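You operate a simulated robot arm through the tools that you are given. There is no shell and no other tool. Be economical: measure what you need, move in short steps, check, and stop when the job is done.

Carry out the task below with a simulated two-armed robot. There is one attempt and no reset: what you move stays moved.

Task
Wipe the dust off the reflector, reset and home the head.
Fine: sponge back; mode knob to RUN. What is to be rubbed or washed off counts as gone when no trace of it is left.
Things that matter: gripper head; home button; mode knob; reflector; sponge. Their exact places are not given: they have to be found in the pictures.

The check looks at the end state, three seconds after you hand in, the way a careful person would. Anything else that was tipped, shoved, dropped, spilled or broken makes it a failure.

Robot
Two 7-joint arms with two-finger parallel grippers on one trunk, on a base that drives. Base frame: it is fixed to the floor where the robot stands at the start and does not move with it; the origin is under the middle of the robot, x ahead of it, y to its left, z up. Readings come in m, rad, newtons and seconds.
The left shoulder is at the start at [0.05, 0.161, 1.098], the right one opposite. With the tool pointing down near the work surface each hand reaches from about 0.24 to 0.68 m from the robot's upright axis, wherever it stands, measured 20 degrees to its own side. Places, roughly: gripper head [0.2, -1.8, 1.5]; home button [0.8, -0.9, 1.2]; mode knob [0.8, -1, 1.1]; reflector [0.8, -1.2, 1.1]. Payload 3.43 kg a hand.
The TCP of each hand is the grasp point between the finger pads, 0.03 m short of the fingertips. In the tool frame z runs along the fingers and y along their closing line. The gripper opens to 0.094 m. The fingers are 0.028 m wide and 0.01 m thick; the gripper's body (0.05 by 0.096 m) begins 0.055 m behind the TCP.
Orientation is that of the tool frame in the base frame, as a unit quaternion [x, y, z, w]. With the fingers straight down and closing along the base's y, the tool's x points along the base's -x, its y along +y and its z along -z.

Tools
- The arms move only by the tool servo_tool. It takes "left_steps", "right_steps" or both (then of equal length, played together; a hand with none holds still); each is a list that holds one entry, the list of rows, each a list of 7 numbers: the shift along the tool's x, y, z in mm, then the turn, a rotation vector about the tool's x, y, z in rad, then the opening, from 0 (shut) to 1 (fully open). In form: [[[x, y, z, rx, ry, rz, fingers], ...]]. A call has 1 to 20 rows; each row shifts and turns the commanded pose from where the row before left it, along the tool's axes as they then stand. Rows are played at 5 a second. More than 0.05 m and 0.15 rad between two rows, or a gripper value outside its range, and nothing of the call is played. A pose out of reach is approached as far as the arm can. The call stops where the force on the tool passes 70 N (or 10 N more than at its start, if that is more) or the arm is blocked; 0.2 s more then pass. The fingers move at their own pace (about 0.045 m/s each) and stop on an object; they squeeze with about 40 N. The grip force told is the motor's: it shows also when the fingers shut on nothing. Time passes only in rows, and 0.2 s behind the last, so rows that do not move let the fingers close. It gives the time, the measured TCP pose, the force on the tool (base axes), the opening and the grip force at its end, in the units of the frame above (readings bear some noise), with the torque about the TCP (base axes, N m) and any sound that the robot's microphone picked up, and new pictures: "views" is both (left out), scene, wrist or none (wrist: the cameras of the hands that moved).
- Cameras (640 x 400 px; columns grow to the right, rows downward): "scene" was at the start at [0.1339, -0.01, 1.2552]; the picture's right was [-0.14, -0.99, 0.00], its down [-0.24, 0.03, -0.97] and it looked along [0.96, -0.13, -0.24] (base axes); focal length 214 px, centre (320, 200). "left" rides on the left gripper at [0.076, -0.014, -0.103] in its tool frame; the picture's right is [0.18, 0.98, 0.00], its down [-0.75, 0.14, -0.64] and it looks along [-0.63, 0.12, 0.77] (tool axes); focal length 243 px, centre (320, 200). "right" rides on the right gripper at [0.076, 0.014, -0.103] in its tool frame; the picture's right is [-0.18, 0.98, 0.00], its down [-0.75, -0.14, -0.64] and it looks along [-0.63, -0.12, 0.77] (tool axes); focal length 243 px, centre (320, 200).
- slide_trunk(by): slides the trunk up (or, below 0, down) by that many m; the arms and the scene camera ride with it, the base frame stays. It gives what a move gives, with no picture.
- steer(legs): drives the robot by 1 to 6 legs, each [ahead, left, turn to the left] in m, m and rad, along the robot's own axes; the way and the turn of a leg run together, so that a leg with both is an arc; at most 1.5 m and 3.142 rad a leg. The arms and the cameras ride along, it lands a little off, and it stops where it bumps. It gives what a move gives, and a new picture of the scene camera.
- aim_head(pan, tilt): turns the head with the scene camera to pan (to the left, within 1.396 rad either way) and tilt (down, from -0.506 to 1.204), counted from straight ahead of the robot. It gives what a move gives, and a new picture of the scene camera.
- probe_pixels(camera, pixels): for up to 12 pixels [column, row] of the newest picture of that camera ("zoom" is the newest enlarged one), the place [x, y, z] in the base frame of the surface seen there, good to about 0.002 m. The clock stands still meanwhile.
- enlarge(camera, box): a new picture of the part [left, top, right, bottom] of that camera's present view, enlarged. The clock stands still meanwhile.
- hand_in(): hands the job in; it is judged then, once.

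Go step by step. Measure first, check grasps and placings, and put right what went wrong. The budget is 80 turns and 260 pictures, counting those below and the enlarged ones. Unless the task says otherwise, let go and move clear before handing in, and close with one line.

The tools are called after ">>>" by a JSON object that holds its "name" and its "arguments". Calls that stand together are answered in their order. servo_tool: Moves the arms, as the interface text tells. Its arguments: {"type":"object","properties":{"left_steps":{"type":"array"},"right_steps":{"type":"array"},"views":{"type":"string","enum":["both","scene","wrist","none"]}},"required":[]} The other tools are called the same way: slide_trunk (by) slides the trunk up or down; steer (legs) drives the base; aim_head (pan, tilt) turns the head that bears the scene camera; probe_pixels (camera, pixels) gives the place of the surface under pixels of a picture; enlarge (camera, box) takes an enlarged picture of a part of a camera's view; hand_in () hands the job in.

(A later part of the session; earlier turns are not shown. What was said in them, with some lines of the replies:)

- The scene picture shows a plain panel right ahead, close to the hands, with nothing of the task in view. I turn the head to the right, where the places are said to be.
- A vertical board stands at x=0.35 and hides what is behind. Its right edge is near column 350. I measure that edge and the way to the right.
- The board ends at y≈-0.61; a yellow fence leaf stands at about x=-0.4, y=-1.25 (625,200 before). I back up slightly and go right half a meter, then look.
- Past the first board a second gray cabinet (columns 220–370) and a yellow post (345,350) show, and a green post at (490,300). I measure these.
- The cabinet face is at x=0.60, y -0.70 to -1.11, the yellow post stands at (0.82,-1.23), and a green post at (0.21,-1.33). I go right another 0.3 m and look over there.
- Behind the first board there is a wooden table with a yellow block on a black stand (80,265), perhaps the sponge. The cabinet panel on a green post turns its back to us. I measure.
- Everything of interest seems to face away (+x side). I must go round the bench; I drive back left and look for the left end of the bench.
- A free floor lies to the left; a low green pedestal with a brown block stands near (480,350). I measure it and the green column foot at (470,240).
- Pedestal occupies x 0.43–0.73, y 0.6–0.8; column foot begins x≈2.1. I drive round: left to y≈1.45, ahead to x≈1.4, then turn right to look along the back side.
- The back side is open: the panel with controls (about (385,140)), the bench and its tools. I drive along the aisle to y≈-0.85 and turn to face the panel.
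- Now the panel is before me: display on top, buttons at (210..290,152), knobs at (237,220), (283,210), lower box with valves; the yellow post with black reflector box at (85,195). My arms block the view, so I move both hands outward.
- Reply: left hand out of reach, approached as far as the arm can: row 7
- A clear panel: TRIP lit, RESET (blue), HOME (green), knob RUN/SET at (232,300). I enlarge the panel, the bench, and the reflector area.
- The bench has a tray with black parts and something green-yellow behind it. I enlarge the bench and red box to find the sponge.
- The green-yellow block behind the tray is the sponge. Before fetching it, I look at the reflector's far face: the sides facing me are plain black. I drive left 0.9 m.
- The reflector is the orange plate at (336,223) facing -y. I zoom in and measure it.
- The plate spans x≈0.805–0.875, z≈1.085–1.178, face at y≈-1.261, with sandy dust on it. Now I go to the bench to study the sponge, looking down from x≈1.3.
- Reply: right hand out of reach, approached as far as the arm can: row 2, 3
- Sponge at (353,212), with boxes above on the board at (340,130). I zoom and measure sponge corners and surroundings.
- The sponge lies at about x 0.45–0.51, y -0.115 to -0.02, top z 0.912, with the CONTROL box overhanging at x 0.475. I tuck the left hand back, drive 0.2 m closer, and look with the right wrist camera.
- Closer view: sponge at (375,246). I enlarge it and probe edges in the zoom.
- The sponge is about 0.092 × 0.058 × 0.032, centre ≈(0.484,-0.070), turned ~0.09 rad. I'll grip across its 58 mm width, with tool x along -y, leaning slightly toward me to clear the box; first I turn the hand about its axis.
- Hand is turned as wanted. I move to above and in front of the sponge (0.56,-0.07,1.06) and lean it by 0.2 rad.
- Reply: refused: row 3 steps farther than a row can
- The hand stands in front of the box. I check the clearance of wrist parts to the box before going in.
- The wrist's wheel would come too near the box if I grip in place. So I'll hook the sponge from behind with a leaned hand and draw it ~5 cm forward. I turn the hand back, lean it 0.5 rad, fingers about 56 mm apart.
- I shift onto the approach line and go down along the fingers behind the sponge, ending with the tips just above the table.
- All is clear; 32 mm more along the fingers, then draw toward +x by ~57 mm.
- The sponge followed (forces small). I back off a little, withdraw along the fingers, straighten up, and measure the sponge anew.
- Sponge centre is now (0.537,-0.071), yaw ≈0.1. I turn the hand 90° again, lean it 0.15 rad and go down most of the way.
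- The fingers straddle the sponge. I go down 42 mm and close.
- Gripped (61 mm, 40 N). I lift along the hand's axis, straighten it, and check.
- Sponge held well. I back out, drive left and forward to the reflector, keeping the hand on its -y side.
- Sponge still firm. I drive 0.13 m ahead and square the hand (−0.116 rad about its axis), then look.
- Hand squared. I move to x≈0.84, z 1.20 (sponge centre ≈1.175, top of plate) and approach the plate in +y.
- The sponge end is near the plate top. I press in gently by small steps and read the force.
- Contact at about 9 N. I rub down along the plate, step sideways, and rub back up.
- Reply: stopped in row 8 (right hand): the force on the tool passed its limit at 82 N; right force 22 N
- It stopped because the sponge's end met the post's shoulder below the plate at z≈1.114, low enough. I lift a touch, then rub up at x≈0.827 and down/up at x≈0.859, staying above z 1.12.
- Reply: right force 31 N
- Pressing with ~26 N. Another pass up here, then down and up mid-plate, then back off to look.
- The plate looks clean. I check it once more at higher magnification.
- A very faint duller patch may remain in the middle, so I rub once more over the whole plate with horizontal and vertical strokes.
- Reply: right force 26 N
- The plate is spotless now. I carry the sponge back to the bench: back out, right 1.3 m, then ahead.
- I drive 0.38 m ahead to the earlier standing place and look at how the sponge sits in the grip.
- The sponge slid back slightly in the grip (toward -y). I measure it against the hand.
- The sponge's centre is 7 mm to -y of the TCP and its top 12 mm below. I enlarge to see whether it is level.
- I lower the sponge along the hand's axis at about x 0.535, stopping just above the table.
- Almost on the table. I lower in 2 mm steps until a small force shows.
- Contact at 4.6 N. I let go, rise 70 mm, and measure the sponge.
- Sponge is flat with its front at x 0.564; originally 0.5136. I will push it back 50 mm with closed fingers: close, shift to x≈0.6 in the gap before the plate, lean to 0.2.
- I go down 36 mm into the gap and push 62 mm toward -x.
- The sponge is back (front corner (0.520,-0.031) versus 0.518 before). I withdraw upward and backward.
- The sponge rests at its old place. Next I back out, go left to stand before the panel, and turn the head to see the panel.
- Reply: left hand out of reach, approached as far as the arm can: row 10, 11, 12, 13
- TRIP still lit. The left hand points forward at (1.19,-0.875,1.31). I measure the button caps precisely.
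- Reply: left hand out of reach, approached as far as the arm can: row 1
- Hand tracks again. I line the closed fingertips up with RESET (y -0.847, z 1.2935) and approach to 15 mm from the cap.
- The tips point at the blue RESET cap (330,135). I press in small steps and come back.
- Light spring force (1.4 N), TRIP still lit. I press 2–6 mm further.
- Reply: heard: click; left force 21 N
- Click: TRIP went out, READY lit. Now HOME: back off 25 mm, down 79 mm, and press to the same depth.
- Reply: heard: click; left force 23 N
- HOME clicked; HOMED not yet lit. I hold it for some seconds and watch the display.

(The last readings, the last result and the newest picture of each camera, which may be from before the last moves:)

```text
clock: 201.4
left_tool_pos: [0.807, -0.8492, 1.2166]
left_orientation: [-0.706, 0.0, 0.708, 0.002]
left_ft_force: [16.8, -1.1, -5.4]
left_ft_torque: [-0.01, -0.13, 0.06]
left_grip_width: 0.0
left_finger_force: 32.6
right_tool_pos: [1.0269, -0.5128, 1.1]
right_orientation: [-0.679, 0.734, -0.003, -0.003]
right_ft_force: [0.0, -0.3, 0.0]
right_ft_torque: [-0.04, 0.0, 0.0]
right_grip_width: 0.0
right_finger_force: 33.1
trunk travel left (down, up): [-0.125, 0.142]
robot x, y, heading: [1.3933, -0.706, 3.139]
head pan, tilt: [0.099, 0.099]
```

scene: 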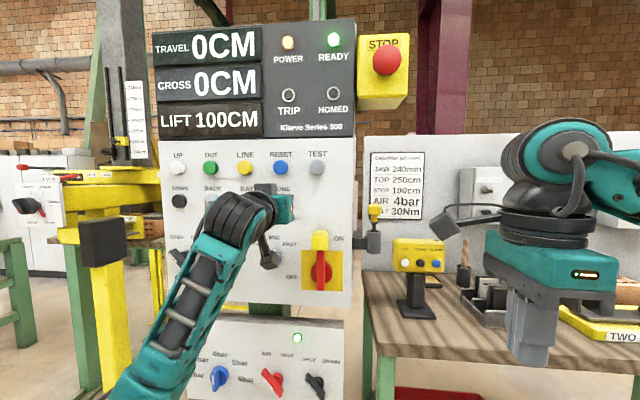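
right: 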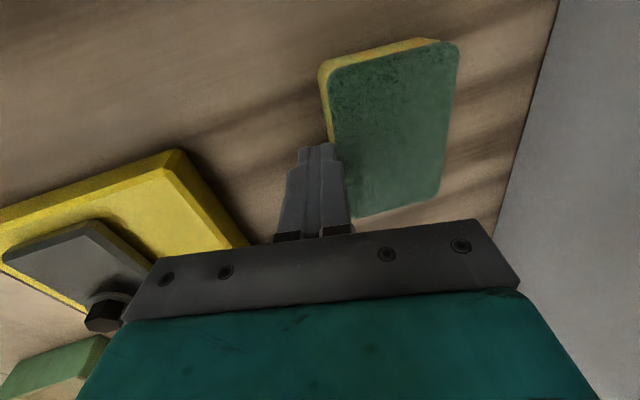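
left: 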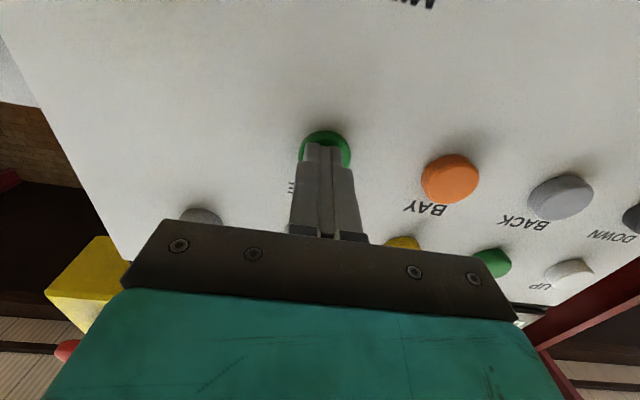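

Held, but nothing moves; perhaps the mode must be RUN. I release and back away to look at the display and the mode knob.

>>> {"name": "servo_tool", "arguments": {"left_steps": [[[0, 0, -20, 0, 0, 0, 0], [0, 0, -40, 0, 0, 0, 0], [0, 0, -40, 0, 0, 0, 0], [0, 40, -20, 0, 0, 0, 0], [0, 40, 0, 0, 0, 0, 0], [0, 40, 0, 0, 0, 0, 0], [0, 40, 0, 0, 0, 0, 0]]], "views": "scene"}}

>>> {"name": "enlarge", "arguments": {"camera": "scene", "box": [205, 240, 255, 282]}}

```text
clock: 203.0
left_tool_pos: [0.9244, -1.0083, 1.2145]
left_orientation: [0.707, -0.002, -0.707, -0.002]
left_ft_force: [-0.1, -0.7, 0.0]
left_ft_torque: [0.02, 0.02, -0.02]
left_grip_width: 0.0
left_finger_force: 32.8
right_tool_pos: [1.0252, -0.5125, 1.1008]
right_orientation: [-0.679, 0.734, -0.004, -0.002]
right_ft_force: [0.1, -0.8, 0.1]
right_ft_torque: [0.0, 0.01, -0.01]
right_grip_width: 0.0002
right_finger_force: 33.3
trunk travel left (down, up): [-0.125, 0.142]
robot x, y, heading: [1.3936, -0.7051, 3.134]
head pan, tilt: [0.099, 0.099]
```

scene: 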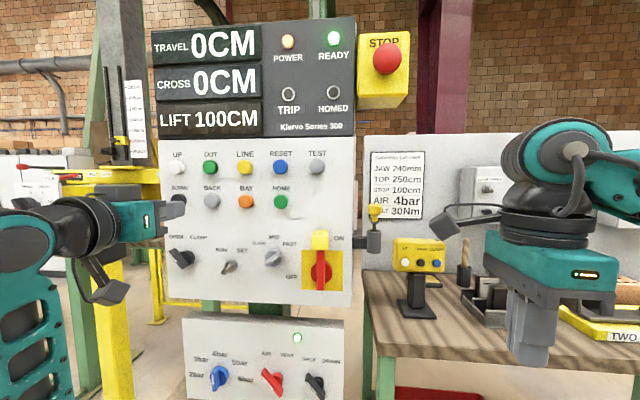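

```text
9.52 times, centred on (230, 261) of scene
```

zoom: 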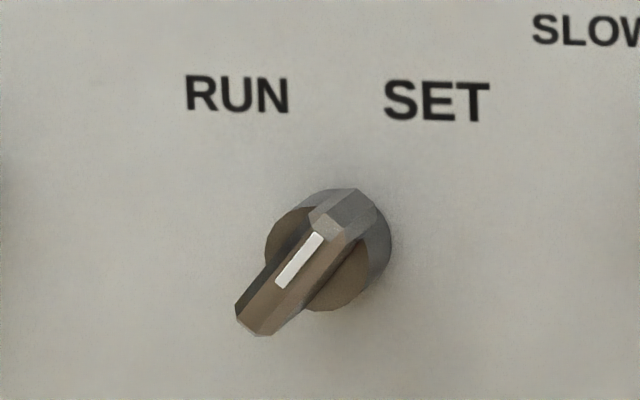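

The white mark points to SET (upper right); it must turn counter-clockwise to RUN. I measure the knob's wing.

>>> {"name": "probe_pixels", "arguments": {"camera": "zoom", "pixels": [[325, 225], [345, 205], [255, 320], [245, 312], [300, 262], [378, 245], [345, 295], [285, 230], [320, 190], [275, 300], [240, 95], [437, 100]]}}

>>> {"name": "enlarge", "arguments": {"camera": "left", "box": [0, 0, 640, 400]}}

```text
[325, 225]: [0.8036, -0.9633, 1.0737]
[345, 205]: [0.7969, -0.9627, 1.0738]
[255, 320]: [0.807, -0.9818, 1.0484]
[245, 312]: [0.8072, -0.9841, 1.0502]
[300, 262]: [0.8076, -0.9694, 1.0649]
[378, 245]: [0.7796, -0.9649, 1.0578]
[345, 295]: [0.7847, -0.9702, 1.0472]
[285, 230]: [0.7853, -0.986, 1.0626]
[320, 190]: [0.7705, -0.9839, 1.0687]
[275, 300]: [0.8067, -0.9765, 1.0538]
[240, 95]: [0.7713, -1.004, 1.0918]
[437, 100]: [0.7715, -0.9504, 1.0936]
```

```text
1.00 times, centred on (320, 200) of left (not enlarged: the box is as wide or as high as the picture)
```

zoom: 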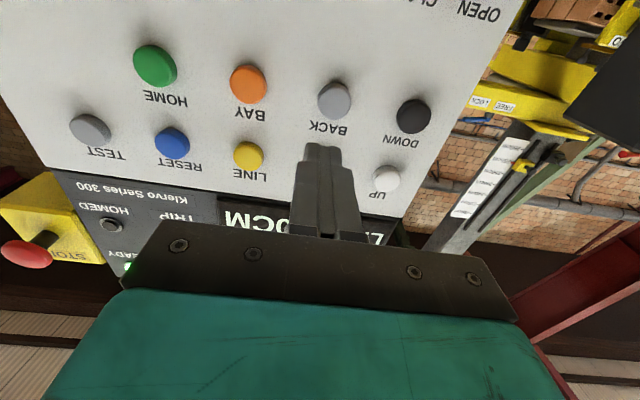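

Wing centre ≈(y -0.973, z 1.061), front x 0.807, angled ~39° right of vertical. I move in front of it, open slightly and turn the hand 0.68 rad so the fingers straddle the wing.

>>> {"name": "servo_tool", "arguments": {"left_steps": [[[38, -9, 0, 0, 0, 0, 0.35], [38, -9, 0, 0, 0, 0, 0.35], [38, -9, 0, 0, 0, 0, 0.35], [39.5, -8, 0, 0, 0, 0, 0.35], [0, 0, 0, 0, 0, 0.136, 0.35], [0, 0, 0, 0, 0, 0.136, 0.35], [0, 0, 0, 0, 0, 0.136, 0.35], [0, 0, 0, 0, 0, 0.136, 0.35], [0, 0, 0, 0, 0, 0.136, 0.35], [0, 0, 30, 0, 0, 0, 0.35], [0, 0, 0, 0, 0, 0, 0.35]]]}}

```text
clock: 205.4
left_tool_pos: [0.8944, -0.9724, 1.0616]
left_orientation: [-0.666, 0.237, 0.667, -0.235]
left_ft_force: [-0.2, -0.4, -0.3]
left_ft_torque: [0.05, 0.0, 0.01]
left_grip_width: 0.0331
left_finger_force: 0.1
right_tool_pos: [1.0244, -0.512, 1.0995]
right_orientation: [-0.679, 0.734, -0.003, -0.002]
right_ft_force: [-0.3, 0.3, -0.3]
right_ft_torque: [-0.01, 0.0, 0.01]
right_grip_width: 0.0001
right_finger_force: 33.3
trunk travel left (down, up): [-0.125, 0.142]
robot x, y, heading: [1.3902, -0.7049, 3.134]
head pan, tilt: [0.099, 0.099]
```

scene: 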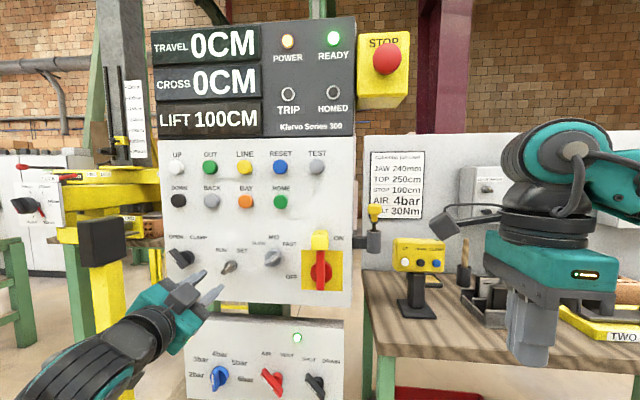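
left: 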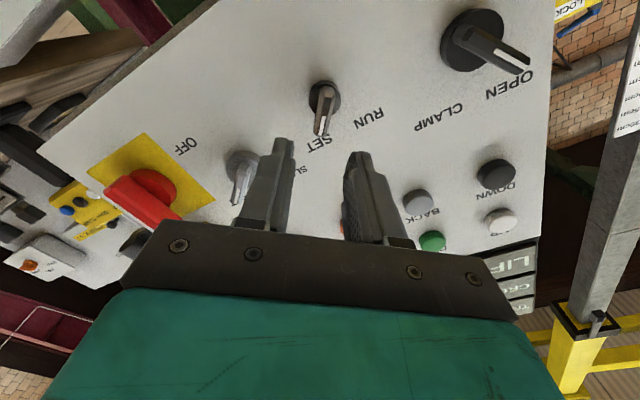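

The wing (325,105) lies square between the fingers. I advance 74 mm and close on it.

>>> {"name": "servo_tool", "arguments": {"left_steps": [[[0, 0, 25, 0, 0, 0, 0.35], [0, 0, 25, 0, 0, 0, 0.35], [0, 0, 14, 0, 0, 0, 0.35], [0, 0, 10, 0, 0, 0, 0.35], [0, 0, 0, 0, 0, 0, 0], [0, 0, 0, 0, 0, 0, 0], [0, 0, 0, 0, 0, 0, 0]]]}}

```text
clock: 207.0
left_tool_pos: [0.82, -0.9738, 1.0616]
left_orientation: [-0.666, 0.236, 0.667, -0.235]
left_ft_force: [-5.1, -6.4, 5.5]
left_ft_torque: [-0.08, -0.09, 0.38]
left_grip_width: 0.0116
left_finger_force: 44.5
right_tool_pos: [1.0255, -0.5136, 1.1013]
right_orientation: [-0.68, 0.734, -0.003, -0.001]
right_ft_force: [-0.4, -0.5, 0.0]
right_ft_torque: [0.02, -0.01, -0.01]
right_grip_width: 0.0
right_finger_force: 33.3
trunk travel left (down, up): [-0.125, 0.142]
robot x, y, heading: [1.3923, -0.7055, 3.138]
head pan, tilt: [0.099, 0.099]
```

scene: 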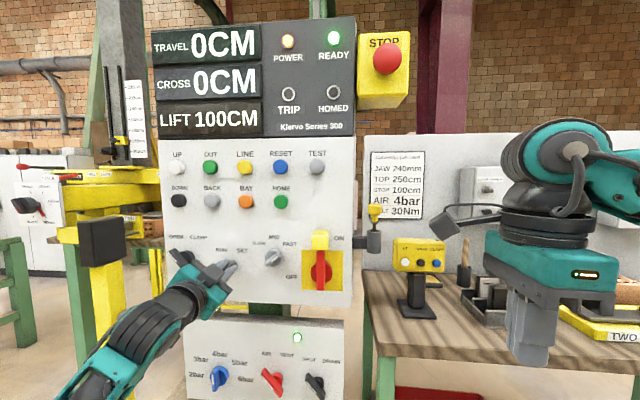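
left: 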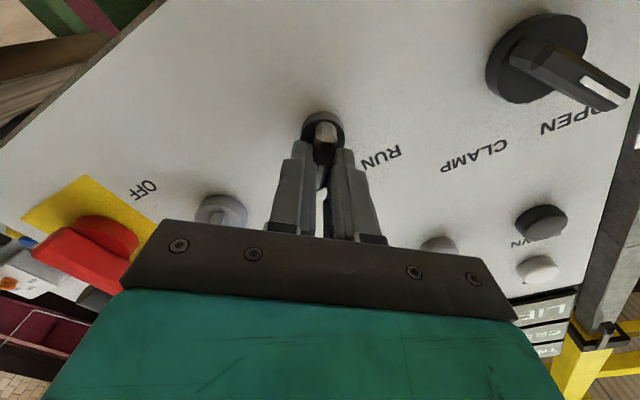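

Gripped (11.6 mm). I turn it counter-clockwise step by step, about 1.4 rad.

>>> {"name": "servo_tool", "arguments": {"left_steps": [[[0, 0, 0, 0, 0, -0.14, 0], [0, 0, 0, 0, 0, -0.14, 0], [0, 0, 0, 0, 0, -0.14, 0], [0, 0, 0, 0, 0, -0.14, 0], [0, 0, 0, 0, 0, -0.14, 0], [0, 0, 0, 0, 0, -0.14, 0], [0, 0, 0, 0, 0, -0.14, 0], [0, 0, 0, 0, 0, -0.14, 0], [0, 0, 0, 0, 0, -0.14, 0], [0, 0, 0, 0, 0, -0.12, 0], [0, 0, 0, 0, 0, 0, 0]]]}}

```text
clock: 209.4
left_tool_pos: [0.821, -0.9844, 1.0605]
left_orientation: [-0.661, -0.249, 0.667, 0.238]
left_ft_force: [-10.9, -38.9, 10.1]
left_ft_torque: [-0.61, 1.0, 0.78]
left_grip_width: 0.0121
left_finger_force: 45.1
right_tool_pos: [1.0239, -0.5149, 1.1015]
right_orientation: [-0.679, 0.734, -0.002, 0.0]
right_ft_force: [0.1, -0.4, 0.8]
right_ft_torque: [-0.05, 0.0, -0.02]
right_grip_width: 0.0001
right_finger_force: 32.9
trunk travel left (down, up): [-0.125, 0.142]
robot x, y, heading: [1.3911, -0.7043, 3.139]
head pan, tilt: [0.099, 0.099]
```

scene: 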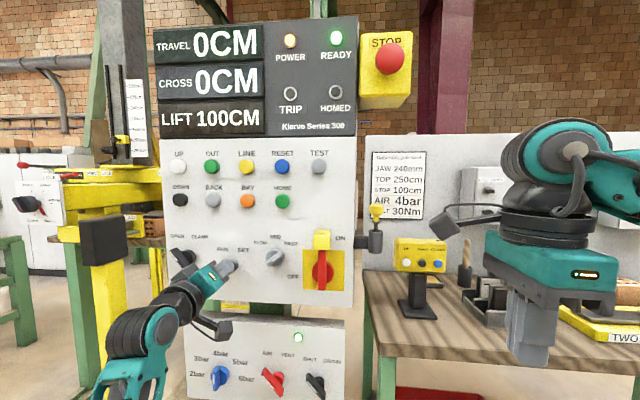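
left: 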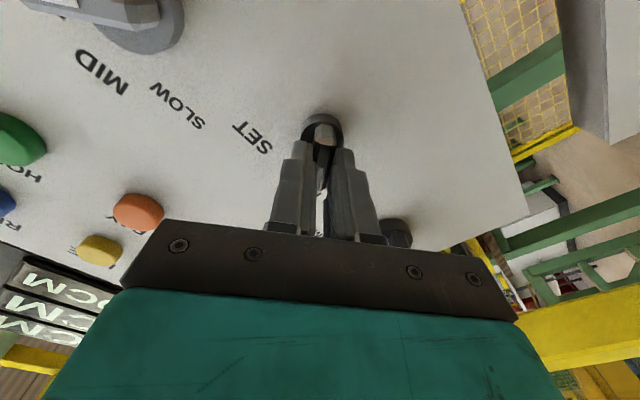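

It turned to the left. A side force of 39 N shows the pivot is off by 1 cm, so I relax toward the measured spot, open, and withdraw.

>>> {"name": "servo_tool", "arguments": {"left_steps": [[[-6.6, 7.5, 0, 0, 0, 0, 0], [0, 0, 0, 0, 0, 0, 0.3], [0, 0, 0, 0, 0, 0, 0.3], [0, 0, 0, 0, 0, 0, 0.3], [0, 0, -20, 0, 0, 0, 0.3], [0, 0, -40, 0, 0, 0, 0.3], [0, 0, -40, 0, 0, 0, 0], [0, 0, 0, 0, 0, 0.14, 0], [0, 0, 0, 0, 0, 0.14, 0], [0, 0, 0, 0, 0, 0.14, 0], [-20, 20, 0, 0, 0, 0.14, 0], [-20, 20, 0, 0, 0, 0.14, 0], [-30, 20, 0, 0, 0, 0.01, 0]]], "views": "scene"}}

>>> {"name": "enlarge", "arguments": {"camera": "scene", "box": [200, 235, 300, 290]}}

```text
clock: 212.2
left_tool_pos: [0.9208, -1.0521, 1.1214]
left_orientation: [0.708, -0.006, -0.707, 0.001]
left_ft_force: [0.5, 0.5, -0.3]
left_ft_torque: [0.0, 0.0, 0.04]
left_grip_width: 0.0001
left_finger_force: 33.3
right_tool_pos: [1.0237, -0.5119, 1.1013]
right_orientation: [-0.679, 0.734, -0.003, -0.001]
right_ft_force: [0.1, -0.1, -0.4]
right_ft_torque: [-0.05, -0.03, 0.0]
right_grip_width: 0.0001
right_finger_force: 33.6
trunk travel left (down, up): [-0.125, 0.142]
robot x, y, heading: [1.3946, -0.7049, 3.135]
head pan, tilt: [0.099, 0.099]
```

scene: 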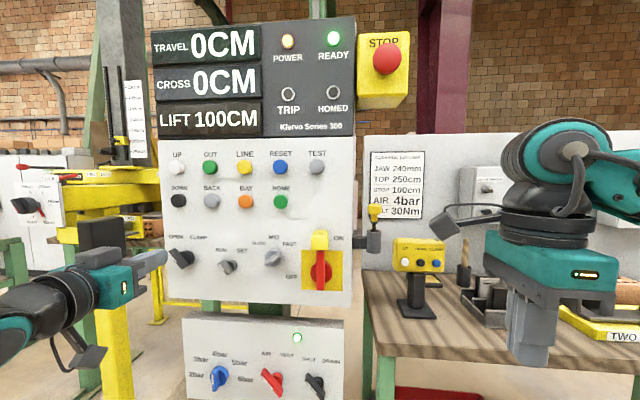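

```text
6.40 times, centred on (250, 262) of scene
```

zoom: 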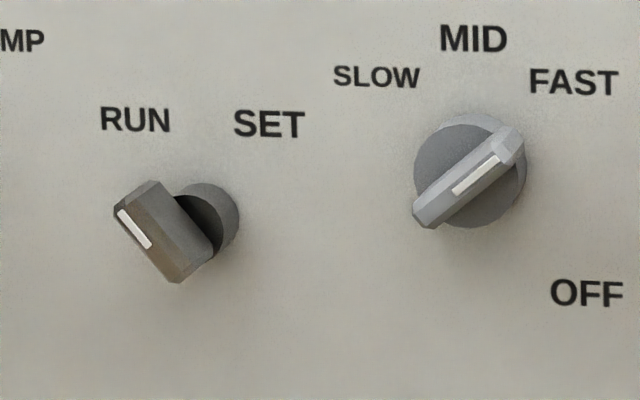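

The knob points to RUN. I go to HOME (y -0.849, z 1.215) again and press.

>>> {"name": "servo_tool", "arguments": {"left_steps": [[[-18, -41, 0, 0, 0, 0, 0], [-19, -41, 0, 0, 0, 0, 0], [-19, -41, 0, 0, 0, 0, 0], [-19, -40, 0, 0, 0, 0, 0], [-19, -40, 0, 0, 0, 0, 0], [0, 0, 40, 0, 0, 0, 0], [0, 0, 40, 0, 0, 0, 0], [0, 0, 15, 0, 0, 0, 0], [0, 0, 10, 0, 0, 0, 0], [0, 0, 4, 0, 0, 0, 0], [0, 0, 3, 0, 0, 0, 0], [0, 0, 3, 0, 0, 0, 0], [0, 0, 0, 0, 0, 0, 0], [0, 0, 0, 0, 0, 0, 0]]]}}

```text
clock: 215.2
left_tool_pos: [0.8075, -0.8472, 1.2129]
left_orientation: [0.708, -0.004, -0.707, 0.001]
left_ft_force: [14.2, 0.9, -8.9]
left_ft_torque: [0.07, -0.27, 0.08]
left_grip_width: 0.0002
left_finger_force: 33.0
right_tool_pos: [1.0258, -0.5129, 1.1006]
right_orientation: [-0.679, 0.734, -0.002, -0.002]
right_ft_force: [-0.1, 0.4, -0.5]
right_ft_torque: [0.0, -0.02, 0.02]
right_grip_width: 0.0
right_finger_force: 32.9
trunk travel left (down, up): [-0.125, 0.142]
robot x, y, heading: [1.391, -0.7038, 3.139]
head pan, tilt: [0.099, 0.099]
heard: click
```

scene: 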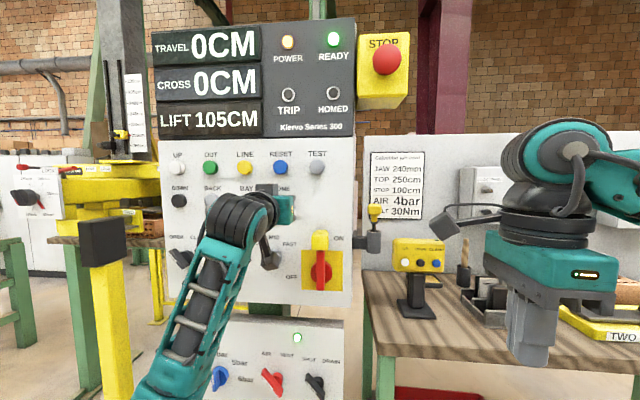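
left: 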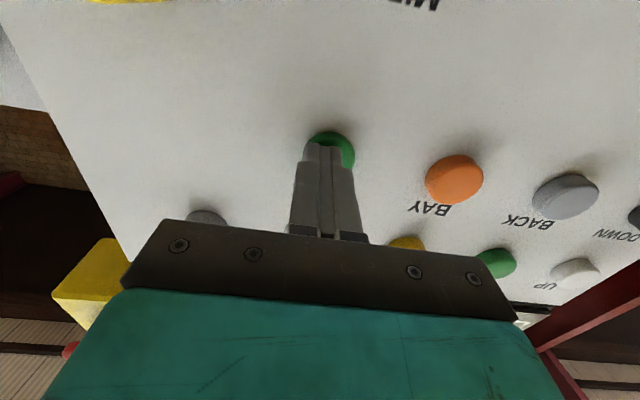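

LIFT moves (105 cm): homing runs. I hold and wait.

>>> {"name": "servo_tool", "arguments": {"left_steps": [[[0, 0, 0, 0, 0, 0, 0], [0, 0, 0, 0, 0, 0, 0], [0, 0, 0, 0, 0, 0, 0], [0, 0, 0, 0, 0, 0, 0], [0, 0, 0, 0, 0, 0, 0], [0, 0, 0, 0, 0, 0, 0], [0, 0, 0, 0, 0, 0, 0], [0, 0, 0, 0, 0, 0, 0], [0, 0, 0, 0, 0, 0, 0], [0, 0, 0, 0, 0, 0, 0], [0, 0, 0, 0, 0, 0, 0], [0, 0, 0, 0, 0, 0, 0], [0, 0, 0, 0, 0, 0, 0], [0, 0, 0, 0, 0, 0, 0], [0, 0, 0, 0, 0, 0, 0], [0, 0, 0, 0, 0, 0, 0], [0, 0, 0, 0, 0, 0, 0], [0, 0, 0, 0, 0, 0, 0], [0, 0, 0, 0, 0, 0, 0], [0, 0, 0, 0, 0, 0, 0]]], "views": "scene"}}

```text
clock: 219.4
left_tool_pos: [0.8071, -0.8472, 1.2155]
left_orientation: [-0.706, 0.004, 0.708, -0.001]
left_ft_force: [8.7, 0.2, 3.0]
left_ft_torque: [0.0, 0.04, 0.05]
left_grip_width: 0.0001
left_finger_force: 33.4
right_tool_pos: [1.0266, -0.5119, 1.1012]
right_orientation: [-0.679, 0.734, -0.002, -0.002]
right_ft_force: [0.3, -0.1, 0.0]
right_ft_torque: [0.01, 0.02, 0.01]
right_grip_width: 0.0002
right_finger_force: 33.1
trunk travel left (down, up): [-0.125, 0.142]
robot x, y, heading: [1.3939, -0.709, 3.14]
head pan, tilt: [0.099, 0.099]
```

scene: 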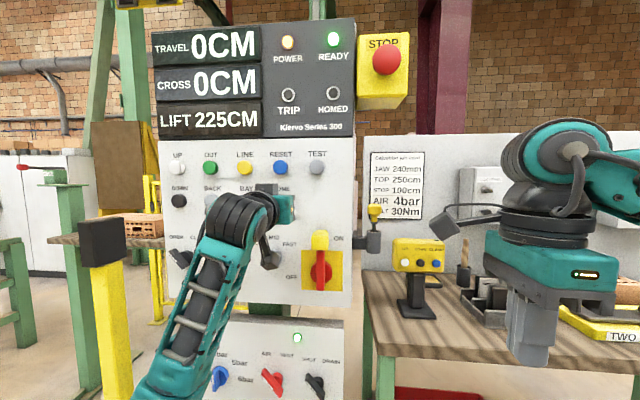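

The head has risen to 225 cm (job card TOP 250). I wait on.

>>> {"name": "servo_tool", "arguments": {"left_steps": [[[0, 0, 0, 0, 0, 0, 0], [0, 0, 0, 0, 0, 0, 0], [0, 0, 0, 0, 0, 0, 0], [0, 0, 0, 0, 0, 0, 0], [0, 0, 0, 0, 0, 0, 0], [0, 0, 0, 0, 0, 0, 0], [0, 0, 0, 0, 0, 0, 0], [0, 0, 0, 0, 0, 0, 0], [0, 0, 0, 0, 0, 0, 0], [0, 0, 0, 0, 0, 0, 0], [0, 0, 0, 0, 0, 0, 0], [0, 0, 0, 0, 0, 0, 0]]], "views": "scene"}}

```text
clock: 222.0
left_tool_pos: [0.8073, -0.8456, 1.2146]
left_orientation: [-0.707, 0.005, 0.707, -0.001]
left_ft_force: [8.3, -0.5, 0.9]
left_ft_torque: [0.02, 0.09, 0.02]
left_grip_width: 0.0
left_finger_force: 32.6
right_tool_pos: [1.0263, -0.5118, 1.1008]
right_orientation: [-0.68, 0.734, -0.003, -0.002]
right_ft_force: [-0.2, 0.0, -0.2]
right_ft_torque: [-0.02, -0.02, -0.01]
right_grip_width: 0.0002
right_finger_force: 32.9
trunk travel left (down, up): [-0.125, 0.142]
robot x, y, heading: [1.3955, -0.7043, 3.136]
head pan, tilt: [0.099, 0.099]
```

scene: 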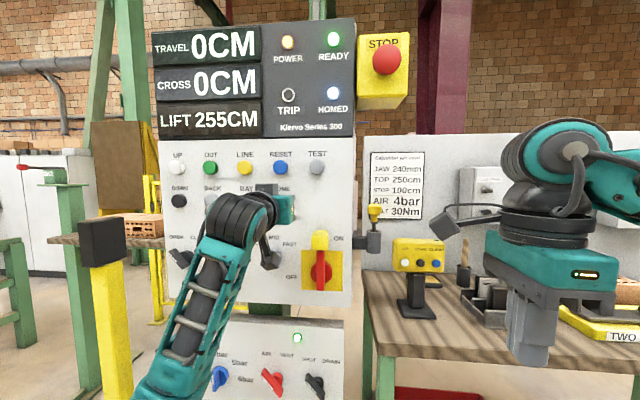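

HOMED is lit at LIFT 255 cm. I release, draw the hand clear, and do a last check.

>>> {"name": "servo_tool", "arguments": {"left_steps": [[[0, 0, -20, 0, 0, 0, 0], [0, 0, -40, 0, 0, 0, 0], [0, 0, -40, 0, 0, 0, 0], [0, 0, -40, 0, 0, 0, 0], [0, 20, -40, 0, 0, 0, 0], [0, 40, 0, 0, 0, 0, 0], [0, 40, 0, 0, 0, 0, 0], [0, 40, 0, 0, 0, 0, 0]]], "views": "none"}}

>>> {"name": "steer", "arguments": {"legs": [[-0.2, 0, 0]]}}

>>> {"name": "enlarge", "arguments": {"camera": "scene", "box": [150, 40, 370, 290]}}

>>> {"name": "enlarge", "arguments": {"camera": "scene", "box": [370, 180, 640, 340]}}

```text
clock: 223.8
left_tool_pos: [0.9704, -0.985, 1.2265]
left_orientation: [0.707, -0.005, -0.707, 0.002]
left_ft_force: [0.3, -0.3, -0.1]
left_ft_torque: [-0.01, 0.02, 0.01]
left_grip_width: 0.0
left_finger_force: 33.2
left hand out of reach, approached as far as the arm can: row 5, 6
right_tool_pos: [1.0245, -0.5113, 1.1001]
right_orientation: [-0.679, 0.734, -0.004, -0.001]
right_ft_force: [0.3, 1.3, -0.3]
right_ft_torque: [0.0, 0.07, 0.01]
right_grip_width: 0.0
right_finger_force: 33.8
trunk travel left (down, up): [-0.125, 0.142]
robot x, y, heading: [1.395, -0.7047, 3.137]
head pan, tilt: [0.099, 0.099]
```

```text
clock: 225.4
left_tool_pos: [1.1635, -0.9862, 1.2274]
left_orientation: [0.707, -0.004, -0.707, 0.002]
left_ft_force: [0.0, 0.6, -0.1]
left_ft_torque: [0.03, 0.01, 0.03]
left_grip_width: 0.0
left_finger_force: 32.7
right_tool_pos: [1.2166, -0.5134, 1.1007]
right_orientation: [-0.68, 0.733, -0.004, -0.001]
right_ft_force: [0.1, 0.8, -0.1]
right_ft_torque: [0.03, 0.0, 0.02]
right_grip_width: 0.0001
right_finger_force: 32.6
trunk travel left (down, up): [-0.125, 0.142]
robot x, y, heading: [1.5856, -0.7061, 3.138]
head pan, tilt: [0.099, 0.099]
```

scene: 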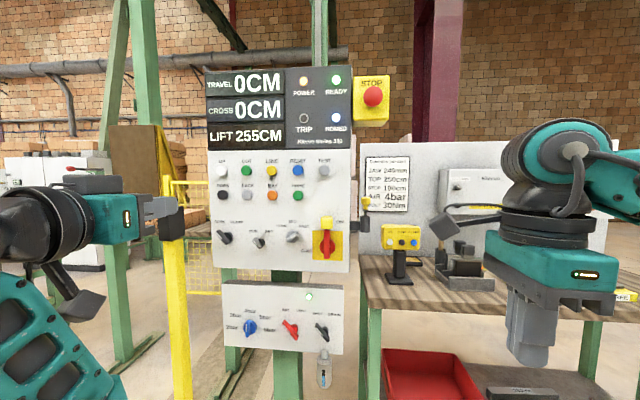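

```text
1.60 times, centred on (260, 165) of scene
```

zoom: 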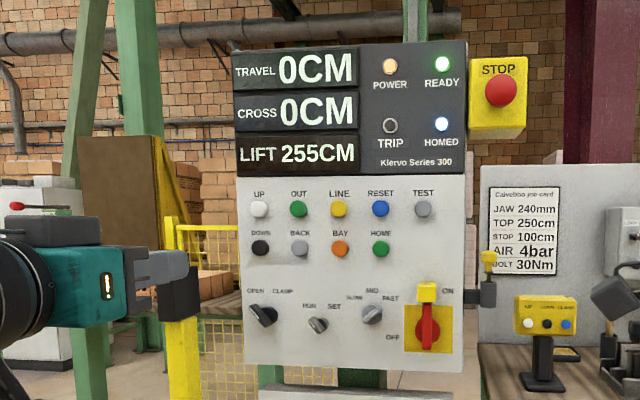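

```text
2.37 times, centred on (505, 260) of scene
```

zoom: 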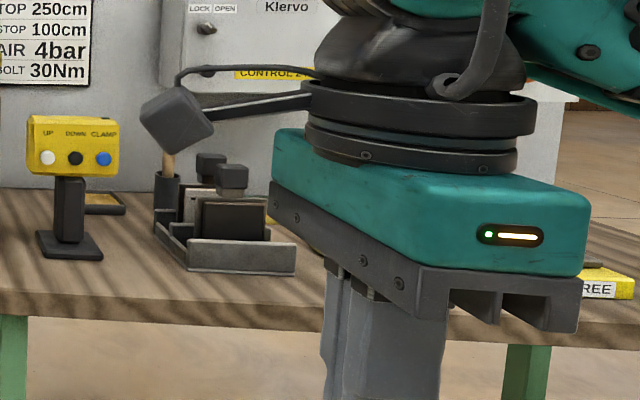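

The panel shows READY and HOMED lit, TRIP out and the knob on RUN. The reflector is clean, the sponge is back in its place, and both hands are clear, so I hand in.

>>> {"name": "hand_in", "arguments": {}}

```text
The job is handed in.
```

The job is handed in: I wiped the reflector clean, reset the trip and homed the head (READY and HOMED are lit). The mode knob is on RUN and the sponge is back within a few millimetres of where it lay.
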